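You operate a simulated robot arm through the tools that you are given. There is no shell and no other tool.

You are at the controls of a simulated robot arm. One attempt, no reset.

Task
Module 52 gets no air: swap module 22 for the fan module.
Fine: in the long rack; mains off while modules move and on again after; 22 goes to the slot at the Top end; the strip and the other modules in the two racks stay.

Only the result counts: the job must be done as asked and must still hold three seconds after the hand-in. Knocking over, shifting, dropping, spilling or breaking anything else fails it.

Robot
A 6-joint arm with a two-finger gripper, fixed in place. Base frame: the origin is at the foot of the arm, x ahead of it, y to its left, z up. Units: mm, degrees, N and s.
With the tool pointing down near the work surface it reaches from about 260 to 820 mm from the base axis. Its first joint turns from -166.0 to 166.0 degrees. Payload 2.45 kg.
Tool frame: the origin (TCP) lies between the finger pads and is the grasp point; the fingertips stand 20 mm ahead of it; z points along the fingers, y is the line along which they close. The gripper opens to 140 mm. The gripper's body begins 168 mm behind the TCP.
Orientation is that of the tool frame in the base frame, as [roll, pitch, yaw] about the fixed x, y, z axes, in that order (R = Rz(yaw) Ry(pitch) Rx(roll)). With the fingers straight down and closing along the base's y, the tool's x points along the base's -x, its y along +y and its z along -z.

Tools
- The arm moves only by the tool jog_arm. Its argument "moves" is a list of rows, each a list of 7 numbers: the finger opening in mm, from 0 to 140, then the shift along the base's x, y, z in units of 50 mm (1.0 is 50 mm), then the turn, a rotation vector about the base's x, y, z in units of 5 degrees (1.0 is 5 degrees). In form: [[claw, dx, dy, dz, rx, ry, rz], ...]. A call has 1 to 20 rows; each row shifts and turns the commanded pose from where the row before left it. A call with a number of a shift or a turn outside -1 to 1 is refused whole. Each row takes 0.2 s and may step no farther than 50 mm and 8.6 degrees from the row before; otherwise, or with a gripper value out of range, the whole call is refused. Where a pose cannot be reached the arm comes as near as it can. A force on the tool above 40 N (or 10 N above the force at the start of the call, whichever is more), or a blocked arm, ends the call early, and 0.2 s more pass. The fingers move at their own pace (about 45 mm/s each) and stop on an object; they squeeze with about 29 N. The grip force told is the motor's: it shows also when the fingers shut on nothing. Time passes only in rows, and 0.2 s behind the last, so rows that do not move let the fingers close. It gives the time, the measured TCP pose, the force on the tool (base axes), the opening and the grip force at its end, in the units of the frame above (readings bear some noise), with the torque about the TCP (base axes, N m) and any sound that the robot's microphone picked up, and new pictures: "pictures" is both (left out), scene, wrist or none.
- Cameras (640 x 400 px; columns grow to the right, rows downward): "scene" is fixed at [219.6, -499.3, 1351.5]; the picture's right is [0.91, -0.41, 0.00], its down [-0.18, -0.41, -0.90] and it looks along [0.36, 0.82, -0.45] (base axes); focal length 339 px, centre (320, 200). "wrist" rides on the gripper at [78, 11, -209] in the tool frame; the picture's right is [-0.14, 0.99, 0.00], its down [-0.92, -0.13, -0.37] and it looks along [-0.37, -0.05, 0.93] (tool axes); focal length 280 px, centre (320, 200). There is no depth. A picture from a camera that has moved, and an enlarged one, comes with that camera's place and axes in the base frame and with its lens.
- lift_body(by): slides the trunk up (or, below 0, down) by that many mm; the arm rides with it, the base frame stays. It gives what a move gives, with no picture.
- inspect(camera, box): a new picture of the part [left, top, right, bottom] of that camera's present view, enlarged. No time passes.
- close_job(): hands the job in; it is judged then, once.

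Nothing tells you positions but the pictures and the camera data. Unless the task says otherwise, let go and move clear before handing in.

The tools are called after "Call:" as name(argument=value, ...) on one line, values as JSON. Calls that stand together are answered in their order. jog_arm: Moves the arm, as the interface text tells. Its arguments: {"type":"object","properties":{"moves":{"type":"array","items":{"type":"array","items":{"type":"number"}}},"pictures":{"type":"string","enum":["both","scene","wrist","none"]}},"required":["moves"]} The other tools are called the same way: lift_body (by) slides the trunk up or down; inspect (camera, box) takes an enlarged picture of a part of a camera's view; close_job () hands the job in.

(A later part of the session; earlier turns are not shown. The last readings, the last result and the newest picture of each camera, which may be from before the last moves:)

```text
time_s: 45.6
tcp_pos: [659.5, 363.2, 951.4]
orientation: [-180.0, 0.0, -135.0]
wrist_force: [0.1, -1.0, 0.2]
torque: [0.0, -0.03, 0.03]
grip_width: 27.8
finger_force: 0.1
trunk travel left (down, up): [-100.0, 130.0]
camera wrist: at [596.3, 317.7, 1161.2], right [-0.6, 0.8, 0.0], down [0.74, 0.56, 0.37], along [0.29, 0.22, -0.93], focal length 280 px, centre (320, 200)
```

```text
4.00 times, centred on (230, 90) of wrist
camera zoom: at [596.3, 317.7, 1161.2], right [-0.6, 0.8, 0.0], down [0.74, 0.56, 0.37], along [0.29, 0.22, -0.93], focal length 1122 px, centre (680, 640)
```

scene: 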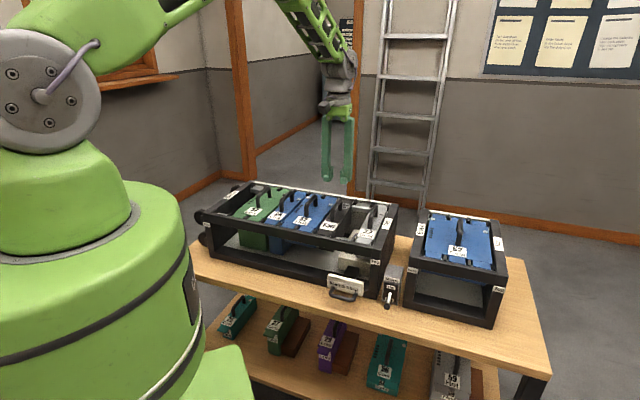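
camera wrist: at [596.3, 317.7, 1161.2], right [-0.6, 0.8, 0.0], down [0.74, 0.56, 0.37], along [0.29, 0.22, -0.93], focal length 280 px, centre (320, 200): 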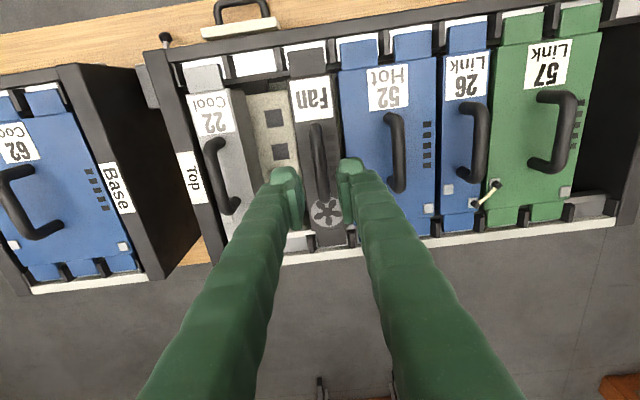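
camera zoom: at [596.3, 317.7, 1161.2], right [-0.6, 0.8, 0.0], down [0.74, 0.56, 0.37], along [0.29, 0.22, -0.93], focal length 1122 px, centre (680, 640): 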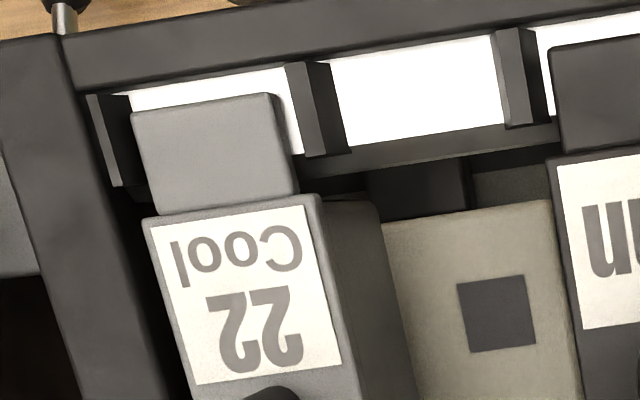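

Both modules now sit properly: Fan beside 52, and 22 at the Top end. Next I'll move over the mains switch to grip the lever ball and raise it to On.

Call:
jog_arm(moves=[[40, 0.08, -0.94, 0, 0, 0, 0], [40, 0.08, -0.94, 0, 0, 0, 0], [40, 0.08, -0.94, 0, 0, 0, 0], [40, 0.08, -0.94, 0, 0, 0, 0], [40, 0.08, -0.94, 0, 0, 0, 0], [40, 0.09, -0.94, 0, 0, 0, 0], [40, 0, 0, -0.95, 0, 0, 0], [40, 0, 0, -0.95, 0, 0, 0], [40, 0, 0, -0.95, 0, 0, 0], [40, 0, 0, -0.9, 0, 0, 0]], pictures="both")

Call:
inspect(camera="wrist", box=[240, 120, 400, 240])

Call:
inspect(camera="scene", box=[330, 220, 440, 310])

```text
time_s: 47.8
tcp_pos: [686.8, 83.2, 761.1]
orientation: [180.0, 0.0, -135.0]
wrist_force: [0.6, 0.0, 0.9]
torque: [-0.01, 0.0, -0.02]
grip_width: 40.0
finger_force: 0.1
trunk travel left (down, up): [-100.0, 130.0]
camera wrist: at [622.7, 36.1, 970.6], right [-0.6, 0.8, 0.0], down [0.74, 0.56, 0.37], along [0.29, 0.22, -0.93], focal length 280 px, centre (320, 200)
```

scene: 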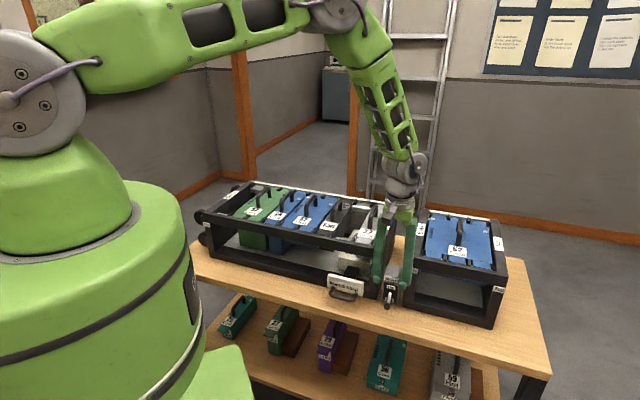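
wrist: 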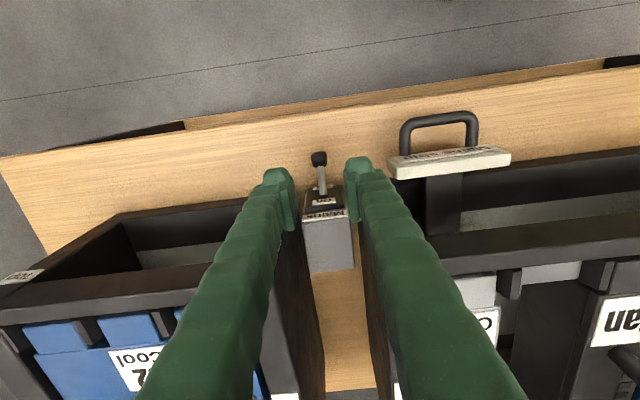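

```text
3.33 times, centred on (320, 180) of wrist
camera zoom: at [622.7, 36.1, 970.6], right [-0.6, 0.8, 0.0], down [0.74, 0.56, 0.37], along [0.29, 0.22, -0.93], focal length 935 px, centre (320, 267)
```

zoom: 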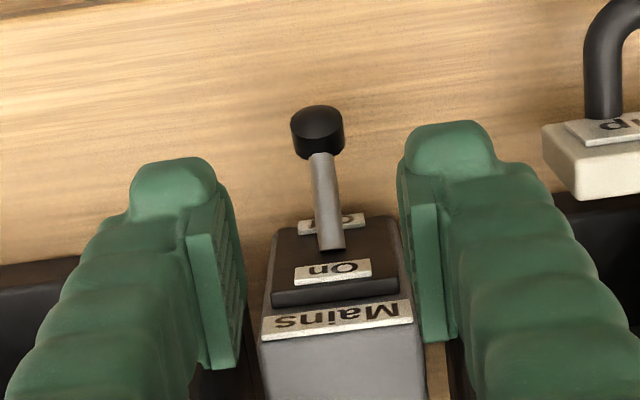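

```text
4.44 times, centred on (385, 265) of scene
camera zoom: at [219.6, -499.3, 1351.5], right [0.91, -0.41, 0.0], down [-0.18, -0.41, -0.9], along [0.36, 0.82, -0.45], focal length 1505 px, centre (31, -89)
```

zoom: 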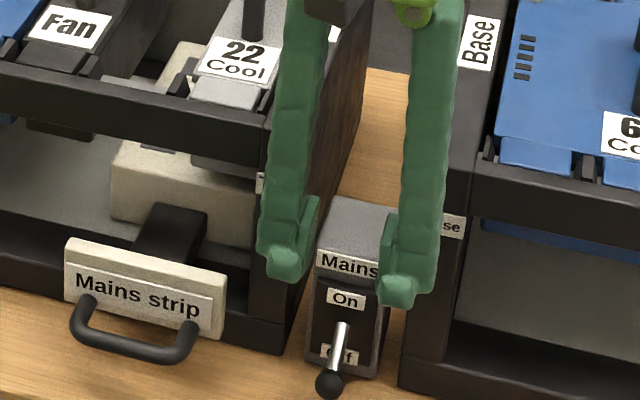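

The lever ball is right below the TCP at about z≈650, with the fingers on either side. I'll descend carefully around it.

Call:
jog_arm(moves=[[40, -0.01, -0.01, -0.7, 0, 0, 0], [40, 0, 0, -0.6, 0, 0, 0], [40, 0, 0, -0.3, 0, 0, 0], [40, 0, 0, -0.26, 0, 0, 0]], pictures="none")

Call:
inspect(camera="wrist", box=[240, 120, 400, 240])

Call:
inspect(camera="scene", box=[340, 240, 430, 310])

```text
time_s: 48.8
tcp_pos: [683.9, 81.4, 669.1]
orientation: [180.0, 0.0, -134.9]
wrist_force: [-0.1, 0.6, -0.2]
torque: [0.02, 0.01, 0.0]
grip_width: 39.7
finger_force: 0.1
trunk travel left (down, up): [-100.0, 130.0]
```

```text
3.33 times, centred on (320, 180) of wrist
camera zoom: at [620.8, 35.0, 879.2], right [-0.6, 0.8, 0.0], down [0.74, 0.56, 0.37], along [0.29, 0.22, -0.93], focal length 935 px, centre (320, 267)
```

zoom: 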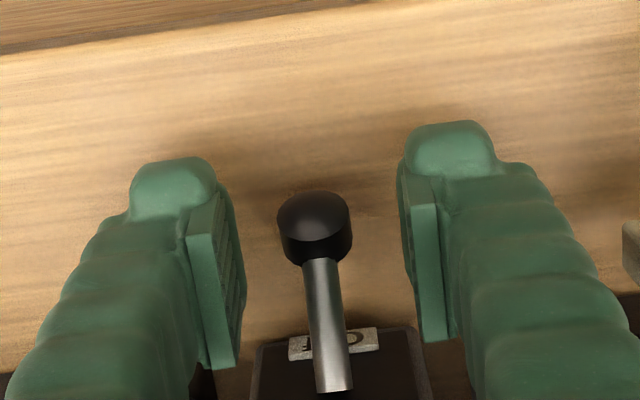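

```text
5.71 times, centred on (385, 275) of scene
camera zoom: at [219.6, -499.3, 1351.5], right [0.91, -0.41, 0.0], down [-0.18, -0.41, -0.9], along [0.36, 0.82, -0.45], focal length 1935 px, centre (-51, -229)
```

zoom: 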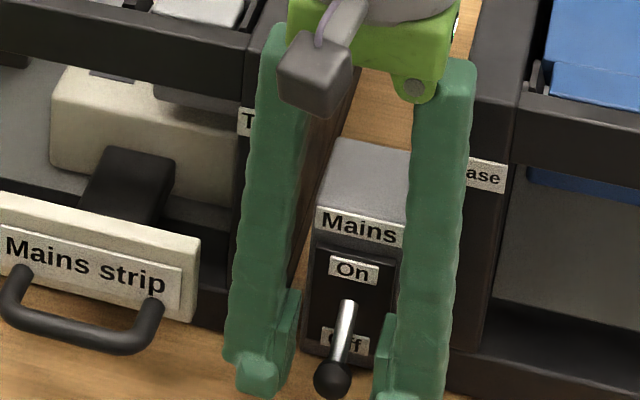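

The ball is between the pads near the tips. Lower 4 mm more so the pads take the ball's middle, then close.

Call:
jog_arm(moves=[[40, 0, 0, -0.05, 0, 0, 0], [40, 0, 0, -0.03, 0, 0, 0], [0, 0, 0, 0, 0, 0, 0], [0, 0, 0, 0, 0, 0, 0], [0, 0, 0, 0, 0, 0, 0], [0, 0, 0, 0, 0, 0, 0]], pictures="none")

Call:
inspect(camera="wrist", box=[240, 120, 400, 240])

Call:
inspect(camera="scene", box=[340, 240, 430, 310])

```text
time_s: 50.2
tcp_pos: [684.7, 80.6, 664.5]
orientation: [180.0, 0.0, -134.9]
wrist_force: [5.9, -8.4, -0.9]
torque: [-0.09, -0.04, -0.07]
grip_width: 16.8
finger_force: 42.0
trunk travel left (down, up): [-100.0, 130.0]
```

```text
3.33 times, centred on (320, 180) of wrist
camera zoom: at [621.8, 34.9, 875.4], right [-0.6, 0.8, 0.0], down [0.74, 0.56, 0.37], along [0.29, 0.22, -0.93], focal length 935 px, centre (320, 267)
```

zoom: 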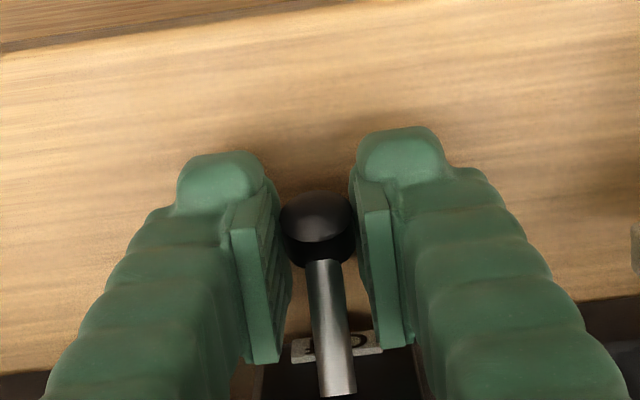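

```text
5.71 times, centred on (385, 275) of scene
camera zoom: at [219.6, -499.3, 1351.5], right [0.91, -0.41, 0.0], down [-0.18, -0.41, -0.9], along [0.36, 0.82, -0.45], focal length 1935 px, centre (-51, -229)
```

zoom: 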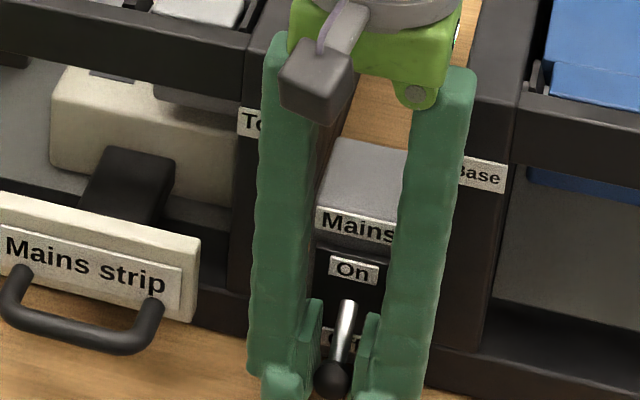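

The ball is gripped. I'll raise it along the lever's arc toward On.

Call:
jog_arm(moves=[[0, 0.014, -0.014, 0, 0, 0, 0], [0, -0.014, -0.014, 0.14, 0, 0, 0], [0, -0.014, -0.014, 0.14, 0, 0, 0], [0, 0, 0, 0.14, 0, 0, 0], [0, 0, 0, 0.14, 0, 0, 0], [0, 0.014, 0.014, 0.14, 0, 0, 0], [0, 0.014, 0.014, 0.14, 0, 0, 0]], pictures="none")

Call:
inspect(camera="wrist", box=[240, 120, 480, 270])

Call:
inspect(camera="scene", box=[320, 230, 430, 310])

```text
time_s: 51.8
tcp_pos: [685.4, 80.3, 708.2]
orientation: [180.0, 0.0, -135.0]
wrist_force: [0.5, 0.0, -0.8]
torque: [0.02, -0.01, 0.0]
grip_width: 0.1
finger_force: 29.2
trunk travel left (down, up): [-100.0, 130.0]
```

```text
2.67 times, centred on (360, 195) of wrist
camera zoom: at [621.2, 34.2, 918.1], right [-0.6, 0.8, 0.0], down [0.74, 0.56, 0.37], along [0.29, 0.22, -0.93], focal length 748 px, centre (213, 213)
```

zoom: 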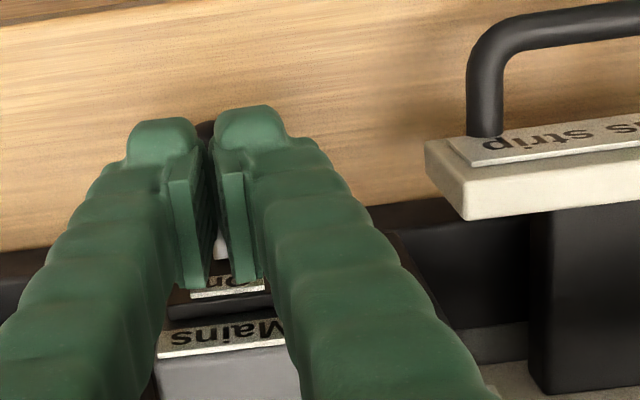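

```text
5.00 times, centred on (375, 270) of scene
camera zoom: at [219.6, -499.3, 1351.5], right [0.91, -0.41, 0.0], down [-0.18, -0.41, -0.9], along [0.36, 0.82, -0.45], focal length 1693 px, centre (45, -150)
```

zoom: 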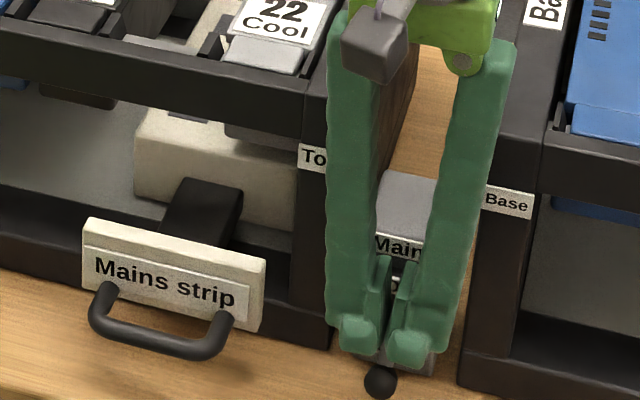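

The ball slipped out because the pads held it only at their very tips; the lever is still at Off. I'll reopen and go a bit lower, feeling for the table, to grip the ball properly.

Call:
jog_arm(moves=[[40, 0, 0, 0.2, 0, 0, 0], [40, 0.02, 0.02, 0, 0, 0, 0], [40, 0, 0, 0, 0, 0, 0], [40, 0, 0, -0.4, 0, 0, 0], [40, 0, 0, -0.5, 0, 0, 0], [40, 0, 0, -0.16, 0, 0, 0], [40, 0, 0, -0.05, 0, 0, 0]], pictures="none")

Call:
inspect(camera="wrist", box=[240, 120, 400, 240])

Call:
inspect(camera="scene", box=[340, 245, 430, 320])

```text
time_s: 53.4
tcp_pos: [685.8, 82.0, 662.4]
orientation: [180.0, -0.1, -135.0]
wrist_force: [1.1, 0.2, 0.5]
torque: [-0.02, 0.01, 0.02]
grip_width: 40.2
finger_force: 0.0
trunk travel left (down, up): [-100.0, 130.0]
```

```text
3.33 times, centred on (320, 180) of wrist
camera zoom: at [622.9, 35.3, 872.3], right [-0.6, 0.8, 0.0], down [0.74, 0.56, 0.37], along [0.29, 0.22, -0.93], focal length 935 px, centre (320, 267)
```

zoom: 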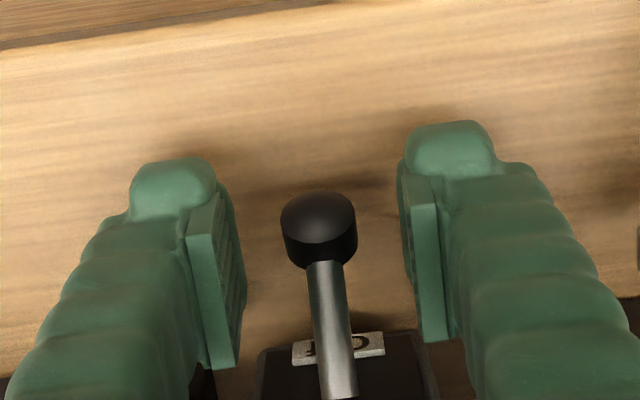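

```text
5.33 times, centred on (385, 282) of scene
camera zoom: at [219.6, -499.3, 1351.5], right [0.91, -0.41, 0.0], down [-0.18, -0.41, -0.9], along [0.36, 0.82, -0.45], focal length 1806 px, centre (-27, -240)
```

zoom: 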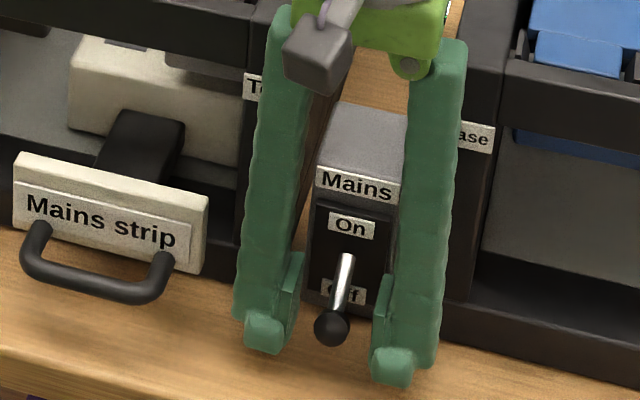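

I'll lower a few more millimetres with force feedback, close again and lift in small, force-checked steps.

Call:
jog_arm(moves=[[40, 0, 0, -0.06, 0, 0, 0], [40, 0, 0, -0.06, 0, 0, 0]], pictures="none")

```text
time_s: 54.0
tcp_pos: [686.1, 81.6, 655.8]
orientation: [-179.9, -0.1, -135.0]
wrist_force: [-1.1, 1.0, 0.6]
torque: [0.02, -0.01, -0.02]
grip_width: 39.7
finger_force: 0.0
trunk travel left (down, up): [-100.0, 130.0]
```

Call:
jog_arm(moves=[[0, 0, 0, 0, 0, 0, 0], [0, 0, 0, 0, 0, 0, 0], [0, 0, 0, 0, 0, 0, 0], [0, 0, 0, 0, 0, 0, 0], [0, 0, 0, 0.06, 0, 0, 0]], pictures="none")

Call:
inspect(camera="scene", box=[340, 245, 430, 320])

Call:
inspect(camera="wrist", box=[240, 120, 400, 240])

```text
time_s: 55.2
tcp_pos: [684.9, 81.5, 657.2]
orientation: [179.8, -0.3, -135.0]
wrist_force: [3.9, -3.5, -25.1]
torque: [-0.52, 0.58, 0.02]
grip_width: 13.5
finger_force: 39.8
trunk travel left (down, up): [-100.0, 130.0]
```

```text
5.33 times, centred on (385, 282) of scene
camera zoom: at [219.6, -499.3, 1351.5], right [0.91, -0.41, 0.0], down [-0.18, -0.41, -0.9], along [0.36, 0.82, -0.45], focal length 1806 px, centre (-27, -240)
```

zoom: 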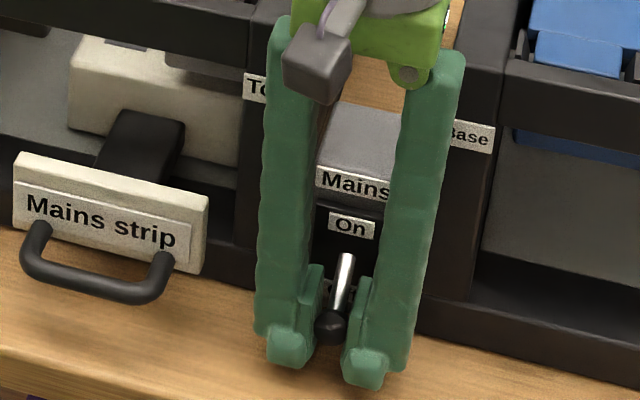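

```text
3.33 times, centred on (320, 180) of wrist
camera zoom: at [623.3, 35.6, 867.2], right [-0.6, 0.8, 0.0], down [0.74, 0.56, 0.37], along [0.29, 0.22, -0.93], focal length 935 px, centre (320, 267)
```

zoom: 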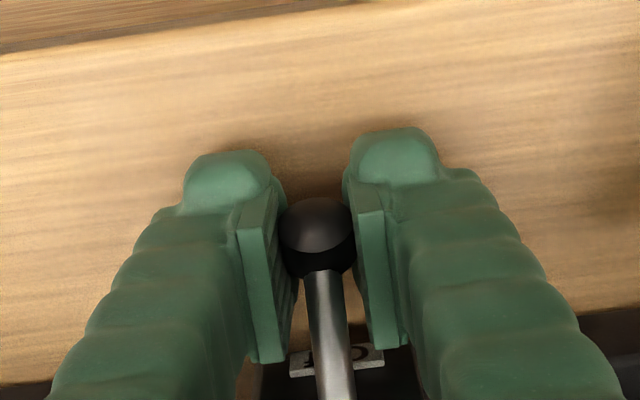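

The lever resists with about 25 N and the grip is holding. I'll keep lifting in small steps.

Call:
jog_arm(moves=[[0, 0, 0, 0.04, 0, 0, 0], [0, 0, 0, 0, 0, 0, 0]], pictures="none")

Call:
inspect(camera="scene", box=[340, 245, 430, 320])

```text
time_s: 55.8
tcp_pos: [685.4, 80.4, 660.6]
orientation: [179.8, -0.2, -135.0]
wrist_force: [-2.1, -5.9, -26.6]
torque: [-0.51, 0.48, -0.02]
grip_width: 13.3
finger_force: 40.0
trunk travel left (down, up): [-100.0, 130.0]
```

```text
5.33 times, centred on (385, 282) of scene
camera zoom: at [219.6, -499.3, 1351.5], right [0.91, -0.41, 0.0], down [-0.18, -0.41, -0.9], along [0.36, 0.82, -0.45], focal length 1806 px, centre (-27, -240)
```

zoom: 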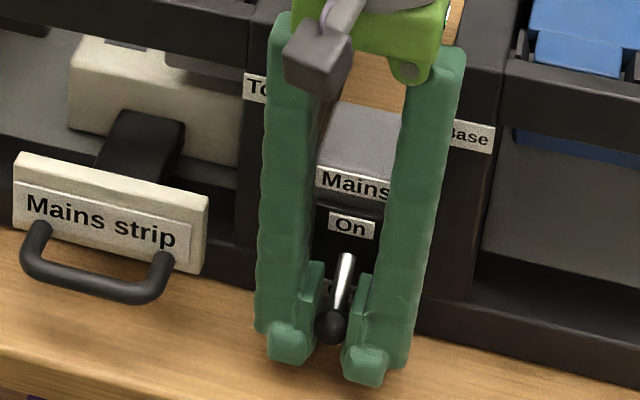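

The ball slips out at about 26 N of upward pull, so a vertical grip isn't enough. I'll tilt the gripper about 32° sideways, with its body toward the short rack's front where it's free, so one finger supports the ball from below. First I release and rise.

Call:
jog_arm(moves=[[40, 0, 0, 0, 0, 0, 0], [40, 0, 0, 0, 0, 0, 0], [40, 0, 0, 0.5, 0, 0, 0], [40, 0, 0, 0.8, 0, 0, 0], [40, 0, 0, 0.8, 0, 0, 0]], pictures="none")

Call:
inspect(camera="scene", box=[340, 245, 430, 320])

Call:
inspect(camera="wrist", box=[240, 120, 400, 240])

```text
time_s: 57.0
tcp_pos: [685.7, 84.1, 765.7]
orientation: [180.0, 0.0, -135.0]
wrist_force: [-0.9, -0.8, 0.4]
torque: [0.01, -0.04, 0.0]
grip_width: 40.1
finger_force: 0.0
trunk travel left (down, up): [-100.0, 130.0]
```

```text
5.33 times, centred on (385, 282) of scene
camera zoom: at [219.6, -499.3, 1351.5], right [0.91, -0.41, 0.0], down [-0.18, -0.41, -0.9], along [0.36, 0.82, -0.45], focal length 1806 px, centre (-27, -240)
```

zoom: 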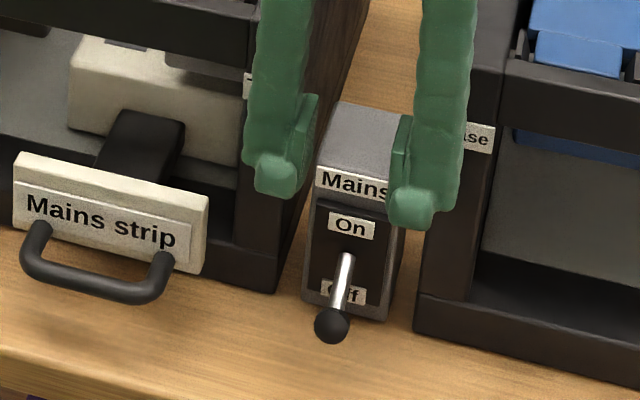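

```text
3.33 times, centred on (320, 180) of wrist
camera zoom: at [622.6, 36.9, 974.8], right [-0.6, 0.8, 0.0], down [0.74, 0.56, 0.37], along [0.29, 0.22, -0.93], focal length 935 px, centre (320, 267)
```

zoom: 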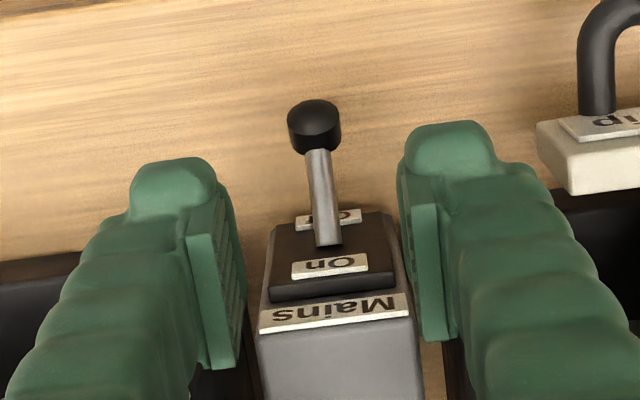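

The switch is unharmed and still Off. Now I tilt the gripper 32° while shifting sideways, staying clear above the switch.

Call:
jog_arm(moves=[[24, 0.138, -0.151, 0, 0.905, 0.905, 0], [24, 0.138, -0.151, 0, 0.905, 0.905, 0], [24, 0.138, -0.151, 0, 0.905, 0.905, 0], [24, 0.138, -0.151, 0, 0.905, 0.905, 0], [24, 0.138, -0.151, 0, 0.905, 0.905, 0], [24, 0, 0, 0, 0, 0, 0]], pictures="both")

Call:
inspect(camera="scene", box=[330, 200, 480, 310])

Call:
inspect(camera="wrist", box=[240, 120, 400, 240])

```text
time_s: 58.4
tcp_pos: [709.8, 44.3, 767.6]
orientation: [147.9, 0.0, -134.9]
wrist_force: [-0.7, -0.8, -0.2]
torque: [0.06, 0.05, 0.0]
grip_width: 23.9
finger_force: 0.0
out of reach, approached as far as the arm can: row 5
trunk travel left (down, up): [-100.0, 130.0]
camera wrist: at [725.5, -81.8, 952.5], right [-0.5, 0.69, 0.53], down [0.87, 0.44, 0.24], along [-0.06, 0.58, -0.81], focal length 280 px, centre (320, 200)
```

scene: 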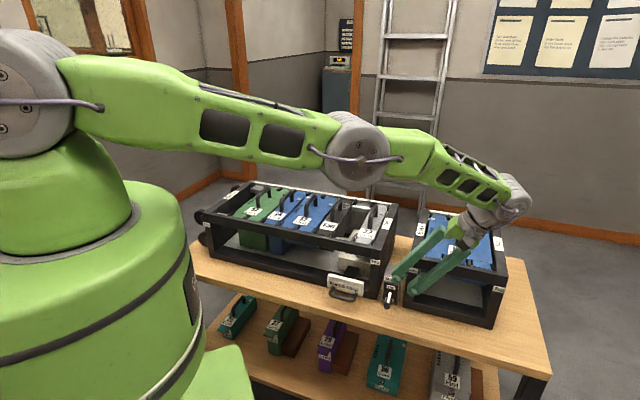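
wrist: 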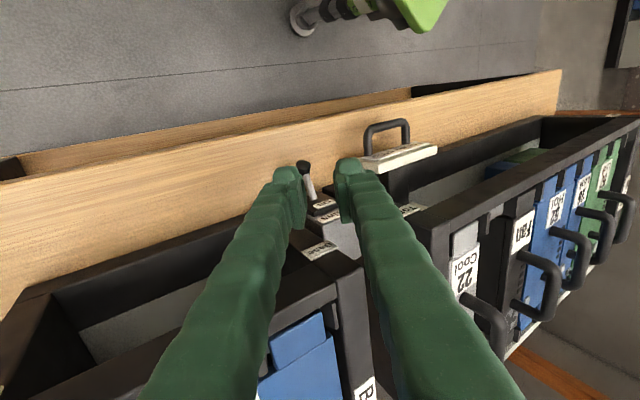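

```text
3.64 times, centred on (405, 255) of scene
camera zoom: at [219.6, -499.3, 1351.5], right [0.91, -0.41, 0.0], down [-0.18, -0.41, -0.9], along [0.36, 0.82, -0.45], focal length 1232 px, centre (11, 0)
```

zoom: 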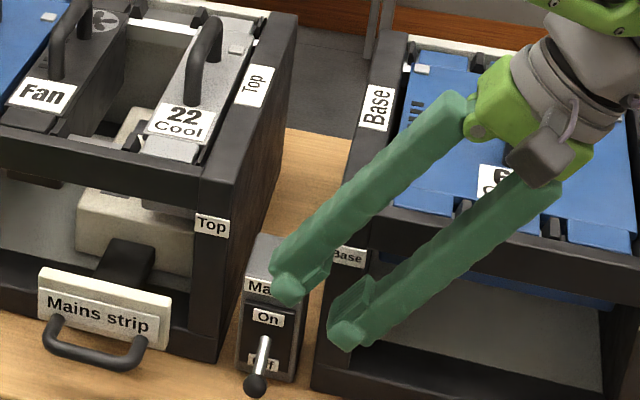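

```text
3.33 times, centred on (320, 180) of wrist
camera zoom: at [725.5, -81.8, 952.5], right [-0.5, 0.69, 0.53], down [0.87, 0.44, 0.24], along [-0.06, 0.58, -0.81], focal length 935 px, centre (320, 267)
```

zoom: 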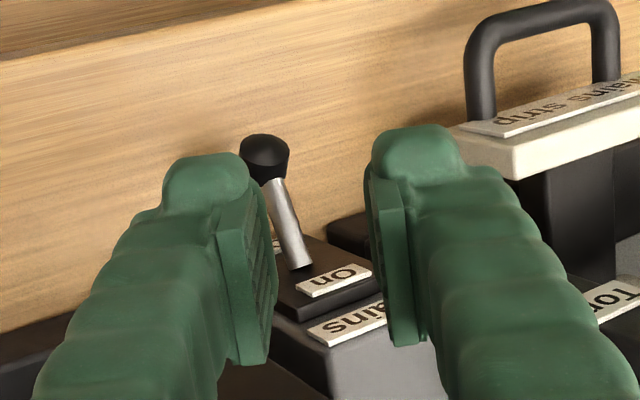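

The tilted pose is at the edge of reach because the shoulder is high. I'll back up a little, then lower the trunk to gain low reach.

Call:
jog_arm(moves=[[24, -0.3, 0.2, 0.5, 0, 0, 0], [24, 0, 0, 0.5, 0, 0, 0]], pictures="none")

```text
time_s: 59.0
tcp_pos: [693.2, 55.1, 819.9]
orientation: [148.0, 0.0, -135.1]
wrist_force: [-1.5, -0.3, 0.2]
torque: [-0.03, -0.03, -0.02]
grip_width: 23.9
finger_force: 0.1
trunk travel left (down, up): [-100.0, 130.0]
```

Call:
lift_body(by=-95)

Call:
inspect(camera="scene", box=[220, 110, 540, 310])

Call:
inspect(camera="scene", box=[340, 220, 450, 310])

Call:
inspect(camera="wrist", box=[240, 120, 400, 240])

```text
time_s: 60.3
tcp_pos: [693.5, 54.7, 725.1]
orientation: [148.1, 0.0, -135.0]
wrist_force: [0.2, 1.2, -0.5]
torque: [-0.01, -0.02, 0.0]
grip_width: 23.9
finger_force: 0.1
trunk travel left (down, up): [-5.0, 225.0]
```

```text
2.00 times, centred on (380, 210) of scene
camera zoom: at [219.6, -499.3, 1351.5], right [0.91, -0.41, 0.0], down [-0.18, -0.41, -0.9], along [0.36, 0.82, -0.45], focal length 677 px, centre (200, 180)
```

zoom: 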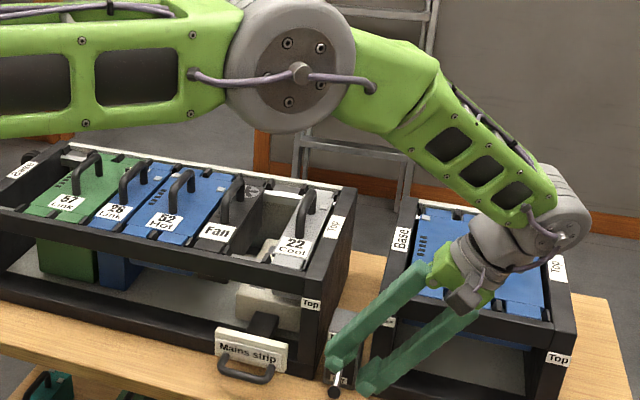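

```text
4.44 times, centred on (395, 265) of scene
camera zoom: at [219.6, -499.3, 1351.5], right [0.91, -0.41, 0.0], down [-0.18, -0.41, -0.9], along [0.36, 0.82, -0.45], focal length 1505 px, centre (-13, -89)
```

zoom: 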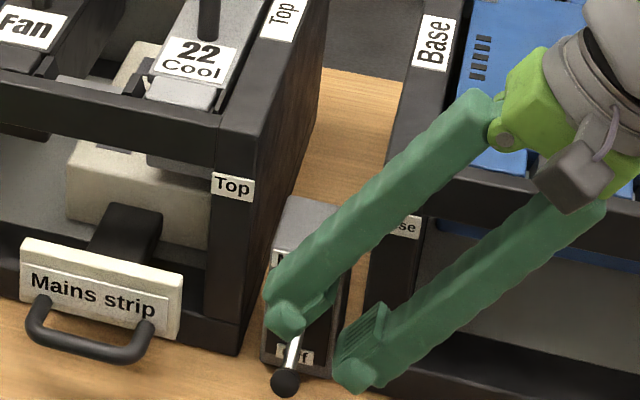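

```text
3.33 times, centred on (320, 180) of wrist
camera zoom: at [709.5, -71.1, 908.3], right [-0.5, 0.69, 0.53], down [0.87, 0.44, 0.25], along [-0.06, 0.58, -0.81], focal length 935 px, centre (320, 267)
```

zoom: 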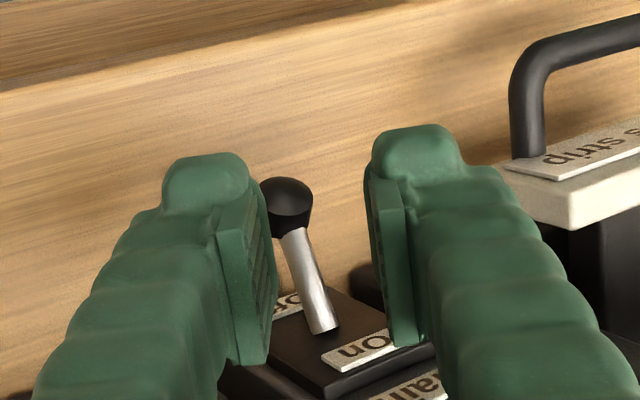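

From the oblique view and the earlier contact height, the ball sits at about z≈659, which gives room for the tilted lower finger. I'll align the tool axis with the ball.

Call:
jog_arm(moves=[[30, 0.277, -0.023, -0.132, 0, 0, 0], [30, 0, 0, 0, 0, 0, 0]], pictures="none")

Call:
inspect(camera="wrist", box=[240, 120, 400, 220])

Call:
inspect(camera="scene", box=[340, 220, 450, 310])

```text
time_s: 60.9
tcp_pos: [708.4, 53.1, 718.0]
orientation: [147.9, 0.0, -135.0]
wrist_force: [0.3, -0.3, -0.2]
torque: [0.0, 0.04, 0.02]
grip_width: 30.0
finger_force: 0.1
trunk travel left (down, up): [-5.0, 225.0]
```

```text
4.00 times, centred on (320, 170) of wrist
camera zoom: at [723.7, -72.7, 901.0], right [-0.5, 0.69, 0.53], down [0.87, 0.44, 0.24], along [-0.06, 0.58, -0.81], focal length 1122 px, centre (320, 320)
```

zoom: 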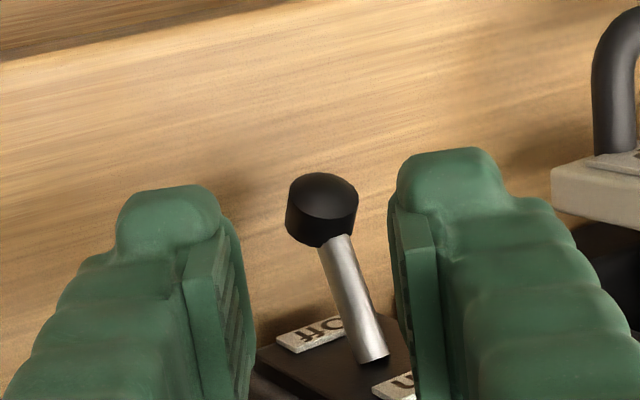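

```text
4.44 times, centred on (395, 265) of scene
camera zoom: at [219.6, -499.3, 1351.5], right [0.91, -0.41, 0.0], down [-0.18, -0.41, -0.9], along [0.36, 0.82, -0.45], focal length 1505 px, centre (-13, -89)
```

zoom: 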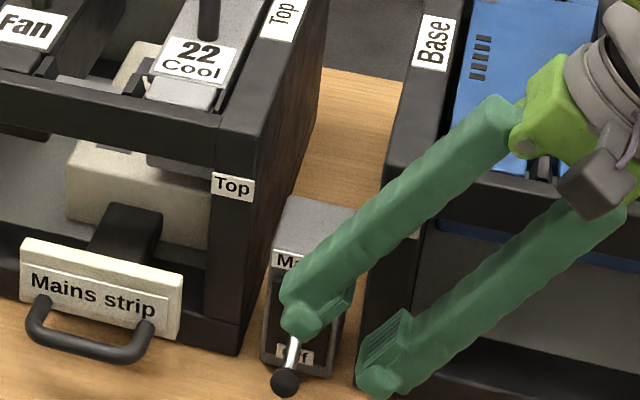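

The ball is aligned on the tool axis. I'll advance along the tool direction in steps.

Call:
jog_arm(moves=[[30, -0.112, 0.112, -0.254, 0, 0, 0], [30, -0.112, 0.112, -0.254, 0, 0, 0]], pictures="none")

Call:
inspect(camera="wrist", box=[240, 120, 400, 220])

Call:
inspect(camera="scene", box=[340, 220, 450, 310])

```text
time_s: 61.5
tcp_pos: [695.7, 65.1, 692.7]
orientation: [147.9, 0.1, -134.9]
wrist_force: [1.2, -0.1, 0.0]
torque: [-0.02, 0.06, 0.06]
grip_width: 30.2
finger_force: 0.0
trunk travel left (down, up): [-5.0, 225.0]
```

```text
4.00 times, centred on (320, 170) of wrist
camera zoom: at [712.3, -61.0, 875.8], right [-0.5, 0.69, 0.53], down [0.87, 0.44, 0.25], along [-0.06, 0.58, -0.81], focal length 1122 px, centre (320, 320)
```

zoom: 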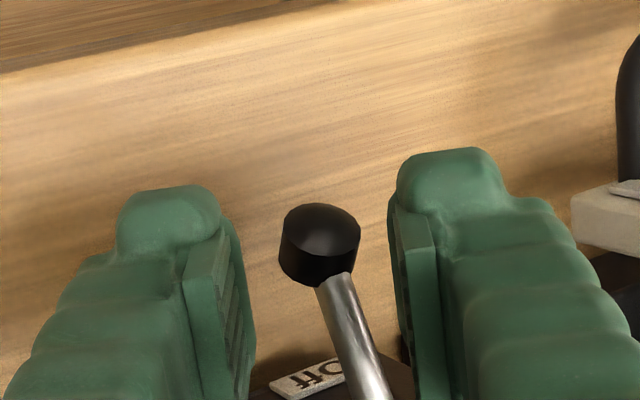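

```text
4.44 times, centred on (395, 265) of scene
camera zoom: at [219.6, -499.3, 1351.5], right [0.91, -0.41, 0.0], down [-0.18, -0.41, -0.9], along [0.36, 0.82, -0.45], focal length 1505 px, centre (-13, -89)
```

zoom: 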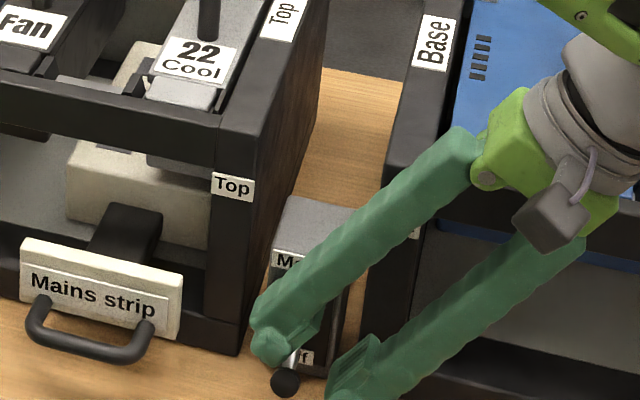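

Still aligned. Advancing the last 28 mm so the ball sits between the pads.

Call:
jog_arm(moves=[[30, -0.061, 0.079, -0.158, 0, 0, 0], [30, -0.061, 0.079, -0.158, 0, 0, 0], [30, -0.061, 0.079, -0.158, 0, 0, 0]], pictures="none")

Call:
inspect(camera="wrist", box=[240, 120, 400, 220])

Call:
inspect(camera="scene", box=[340, 230, 450, 320])

```text
time_s: 62.3
tcp_pos: [685.8, 76.2, 668.5]
orientation: [147.9, 0.0, -134.9]
wrist_force: [0.3, 0.2, 0.0]
torque: [-0.04, -0.01, -0.02]
grip_width: 29.8
finger_force: 0.1
trunk travel left (down, up): [-5.0, 225.0]
```

```text
4.00 times, centred on (320, 170) of wrist
camera zoom: at [702.3, -49.1, 852.1], right [-0.5, 0.69, 0.53], down [0.87, 0.44, 0.24], along [-0.06, 0.58, -0.81], focal length 1122 px, centre (320, 320)
```

zoom: 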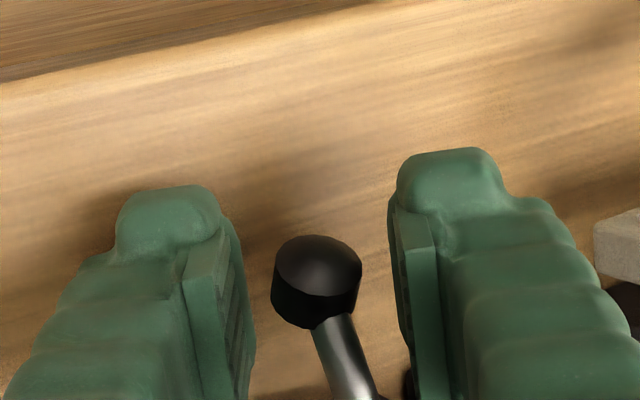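

```text
4.44 times, centred on (395, 275) of scene
camera zoom: at [219.6, -499.3, 1351.5], right [0.91, -0.41, 0.0], down [-0.18, -0.41, -0.9], along [0.36, 0.82, -0.45], focal length 1505 px, centre (-13, -133)
```

zoom: 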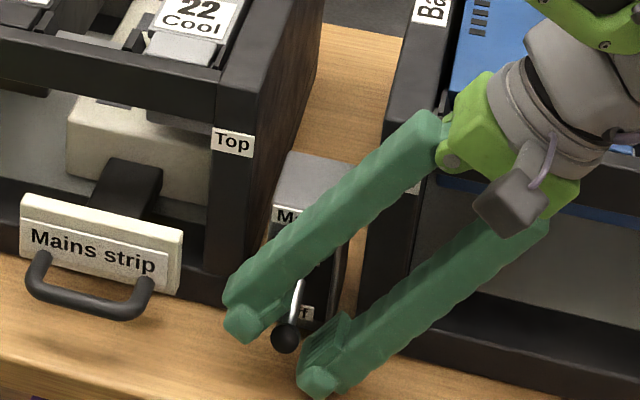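

The ball is between the tilted pads. Closing on it.

Call:
jog_arm(moves=[[0, 0, 0, 0, 0, 0, 0], [0, 0, 0, 0, 0, 0, 0], [0, 0, 0, 0, 0, 0, 0], [0, 0, 0, 0.02, 0, 0, 0]], pictures="none")

Call:
inspect(camera="scene", box=[340, 230, 450, 320])

```text
time_s: 63.3
tcp_pos: [686.8, 76.2, 668.1]
orientation: [147.8, -0.1, -135.0]
wrist_force: [2.0, -3.7, -11.4]
torque: [-0.47, 0.02, -0.14]
grip_width: 18.4
finger_force: 43.5
trunk travel left (down, up): [-5.0, 225.0]
```

```text
4.44 times, centred on (395, 275) of scene
camera zoom: at [219.6, -499.3, 1351.5], right [0.91, -0.41, 0.0], down [-0.18, -0.41, -0.9], along [0.36, 0.82, -0.45], focal length 1505 px, centre (-13, -133)
```

zoom: 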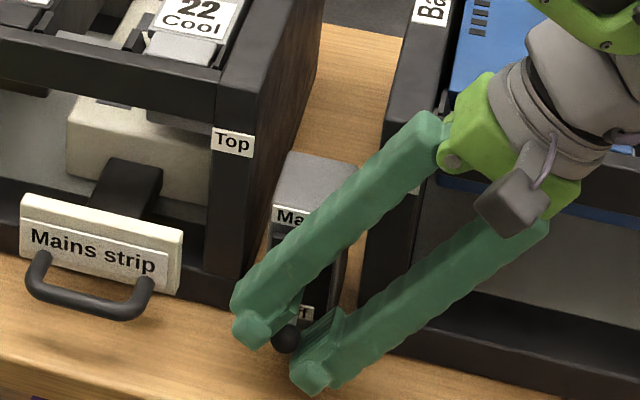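

Gripped (18.4 mm). Now I lift in small steps along the lever's arc.

Call:
jog_arm(moves=[[0, -0.008, -0.008, 0.05, 0, 0, 0], [0, -0.008, -0.008, 0.05, 0, 0, 0]], pictures="none")

Call:
inspect(camera="scene", box=[340, 230, 450, 320])

```text
time_s: 63.9
tcp_pos: [686.5, 75.7, 673.9]
orientation: [148.0, -0.2, -134.9]
wrist_force: [3.4, -5.5, -28.7]
torque: [-0.79, 0.59, 0.4]
grip_width: 18.9
finger_force: 44.0
trunk travel left (down, up): [-5.0, 225.0]
```

```text
4.44 times, centred on (395, 275) of scene
camera zoom: at [219.6, -499.3, 1351.5], right [0.91, -0.41, 0.0], down [-0.18, -0.41, -0.9], along [0.36, 0.82, -0.45], focal length 1505 px, centre (-13, -133)
```

zoom: 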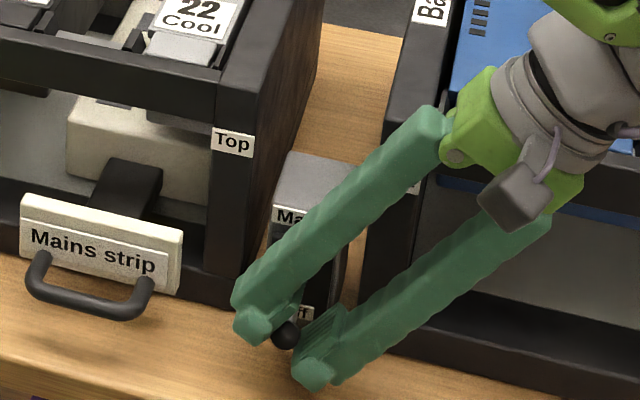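

Call:
jog_arm(moves=[[0, -0.01, -0.01, 0.06, 0, 0, 0]], pictures="none")

Call:
inspect(camera="scene", box=[340, 230, 450, 320])

Call:
inspect(camera="wrist", box=[240, 120, 400, 220])

```text
time_s: 64.3
tcp_pos: [685.5, 74.9, 677.8]
orientation: [147.9, -0.1, -135.1]
wrist_force: [2.4, -14.3, -23.2]
torque: [-0.84, 0.38, 0.25]
grip_width: 18.9
finger_force: 43.6
trunk travel left (down, up): [-5.0, 225.0]
```

```text
4.44 times, centred on (395, 275) of scene
camera zoom: at [219.6, -499.3, 1351.5], right [0.91, -0.41, 0.0], down [-0.18, -0.41, -0.9], along [0.36, 0.82, -0.45], focal length 1505 px, centre (-13, -133)
```

zoom: 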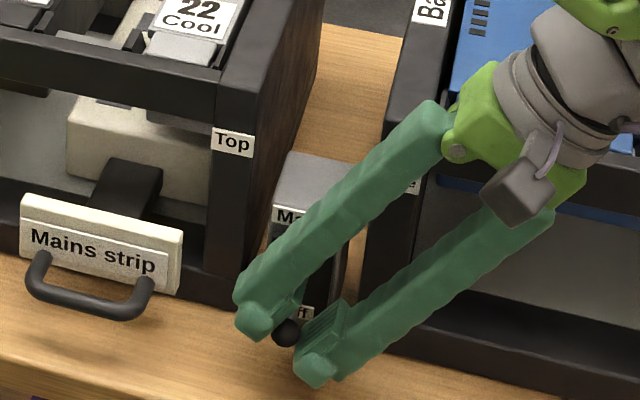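

```text
4.00 times, centred on (320, 170) of wrist
camera zoom: at [702.7, -51.6, 860.8], right [-0.5, 0.69, 0.53], down [0.87, 0.44, 0.24], along [-0.06, 0.58, -0.82], focal length 1122 px, centre (320, 320)
```

zoom: 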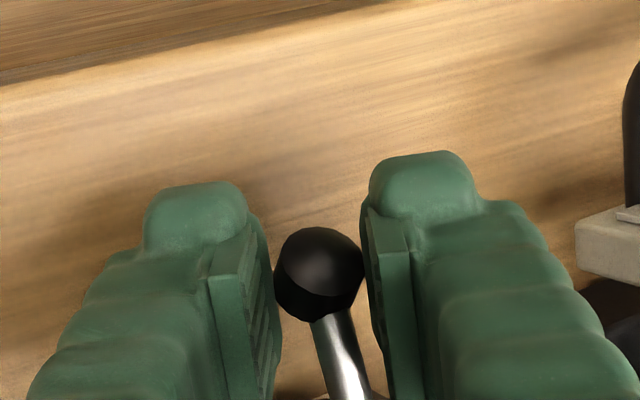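

The ball is rising with the gripper at around 25–29 N. I'll continue lifting.

Call:
jog_arm(moves=[[0, -0.01, -0.01, 0.06, 0, 0, 0], [0, -0.005, -0.005, 0.06, 0, 0, 0], [0, 0, 0, 0.06, 0, 0, 0]], pictures="none")

Call:
inspect(camera="scene", box=[340, 230, 450, 320])

Call:
inspect(camera="wrist", box=[240, 120, 400, 220])

```text
time_s: 65.2
tcp_pos: [688.8, 73.7, 689.1]
orientation: [148.5, 0.3, -135.2]
wrist_force: [-0.7, 0.9, -0.6]
torque: [-0.06, -0.03, -0.02]
grip_width: 0.1
finger_force: 29.5
trunk travel left (down, up): [-5.0, 225.0]
stopped in row 3: the force on the tool passed its limit at 41 N (the readings are from after the stop); the commanded pose is now the measured one
```

```text
4.44 times, centred on (395, 275) of scene
camera zoom: at [219.6, -499.3, 1351.5], right [0.91, -0.41, 0.0], down [-0.18, -0.41, -0.9], along [0.36, 0.82, -0.45], focal length 1505 px, centre (-13, -133)
```

zoom: 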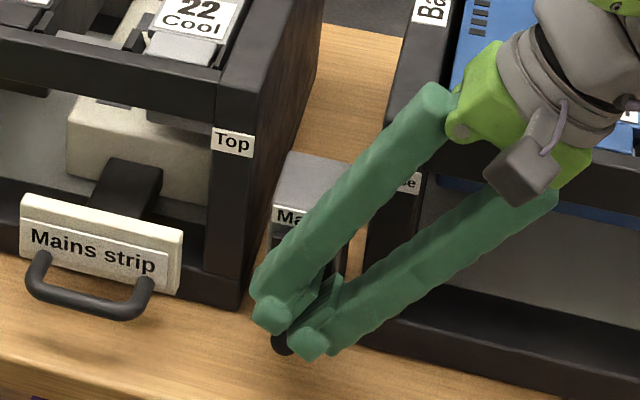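

```text
4.00 times, centred on (320, 170) of wrist
camera zoom: at [703.0, -51.5, 873.6], right [-0.5, 0.69, 0.52], down [0.86, 0.44, 0.25], along [-0.05, 0.57, -0.82], focal length 1122 px, centre (320, 320)
```

zoom: 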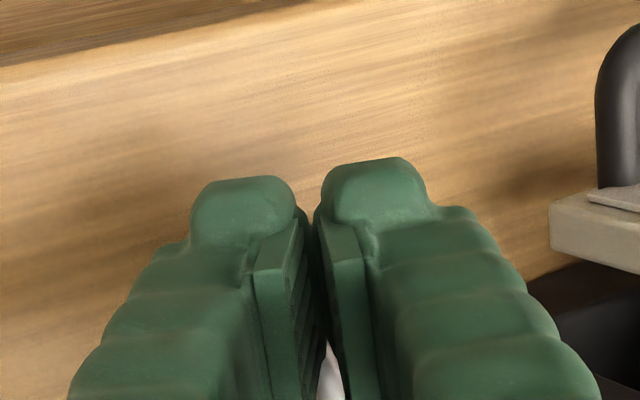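

The ball slipped out again when the force passed 41 N, but it may have been moved partway up. I'll open, back off along the tool axis and look at the lever.

Call:
jog_arm(moves=[[0, 0.15, -0.15, 0.34, 0, 0, 0], [30, 0.15, -0.15, 0.34, 0, 0, 0], [30, 0, 0, 0, 0, 0, 0]], pictures="none")

Call:
inspect(camera="wrist", box=[240, 120, 400, 220])

Call:
inspect(camera="scene", box=[340, 230, 450, 320])

```text
time_s: 66.0
tcp_pos: [705.1, 58.6, 722.8]
orientation: [148.5, 0.3, -135.0]
wrist_force: [0.4, -0.7, 0.3]
torque: [0.0, -0.01, 0.03]
grip_width: 30.1
finger_force: 0.1
trunk travel left (down, up): [-5.0, 225.0]
```

```text
4.00 times, centred on (320, 170) of wrist
camera zoom: at [718.6, -67.0, 906.8], right [-0.5, 0.69, 0.52], down [0.86, 0.44, 0.25], along [-0.05, 0.57, -0.82], focal length 1122 px, centre (320, 320)
```

zoom: 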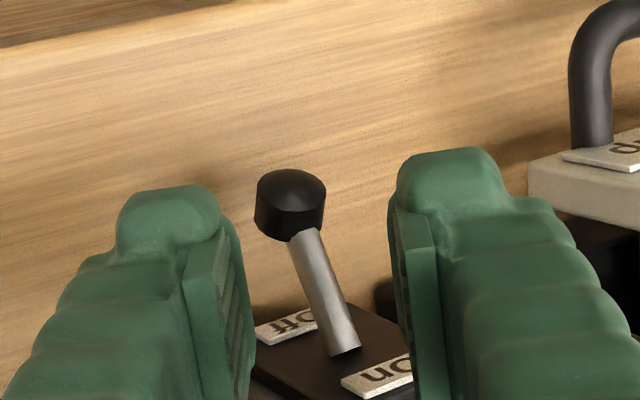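

```text
4.44 times, centred on (395, 275) of scene
camera zoom: at [219.6, -499.3, 1351.5], right [0.91, -0.41, 0.0], down [-0.18, -0.41, -0.9], along [0.36, 0.82, -0.45], focal length 1505 px, centre (-13, -133)
```

zoom: 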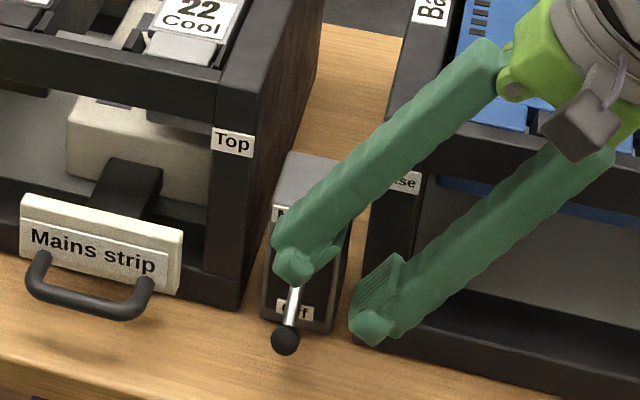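

The lever sprang back to Off; it needs about 27 N along its arc. I'll re-approach on the same tilted axis, seat the ball a bit deeper between the pads, then follow its true arc slowly.

Call:
jog_arm(moves=[[28, 0.096, -0.096, -0.084, 0, 0, 0], [28, -0.107, 0.114, -0.256, 0, 0, 0], [28, -0.107, 0.114, -0.256, 0, 0, 0], [28, -0.107, 0.114, -0.256, 0, 0, 0]], pictures="none")

Call:
inspect(camera="wrist", box=[240, 120, 400, 220])

Call:
inspect(camera="scene", box=[340, 230, 450, 320])

```text
time_s: 67.0
tcp_pos: [694.3, 70.4, 680.9]
orientation: [148.6, 0.5, -135.0]
wrist_force: [0.1, -0.1, 0.5]
torque: [-0.03, -0.02, 0.01]
grip_width: 28.2
finger_force: 0.0
trunk travel left (down, up): [-5.0, 225.0]
```

```text
4.00 times, centred on (320, 170) of wrist
camera zoom: at [707.6, -54.9, 865.2], right [-0.5, 0.69, 0.52], down [0.86, 0.44, 0.25], along [-0.05, 0.57, -0.82], focal length 1122 px, centre (320, 320)
```

zoom: 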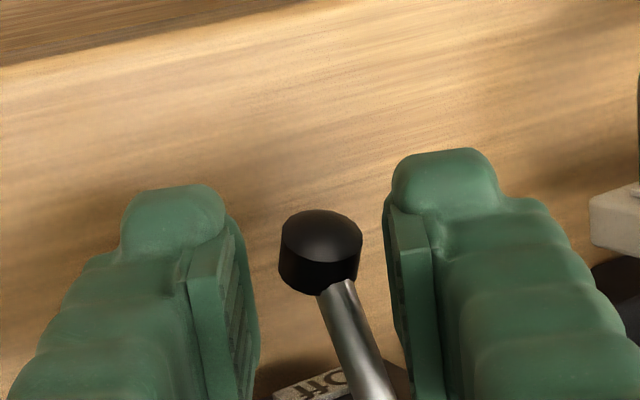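

```text
4.44 times, centred on (395, 275) of scene
camera zoom: at [219.6, -499.3, 1351.5], right [0.91, -0.41, 0.0], down [-0.18, -0.41, -0.9], along [0.36, 0.82, -0.45], focal length 1505 px, centre (-13, -133)
```

zoom: 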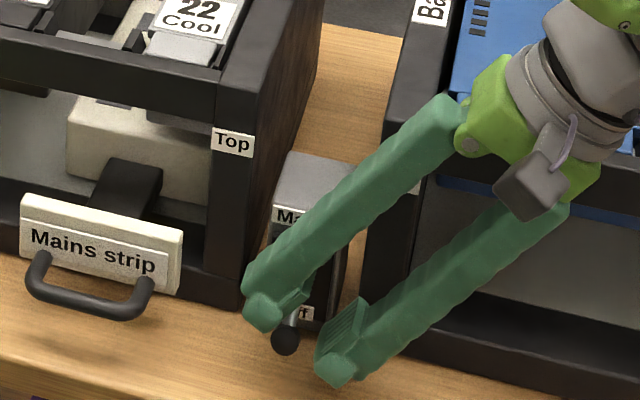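

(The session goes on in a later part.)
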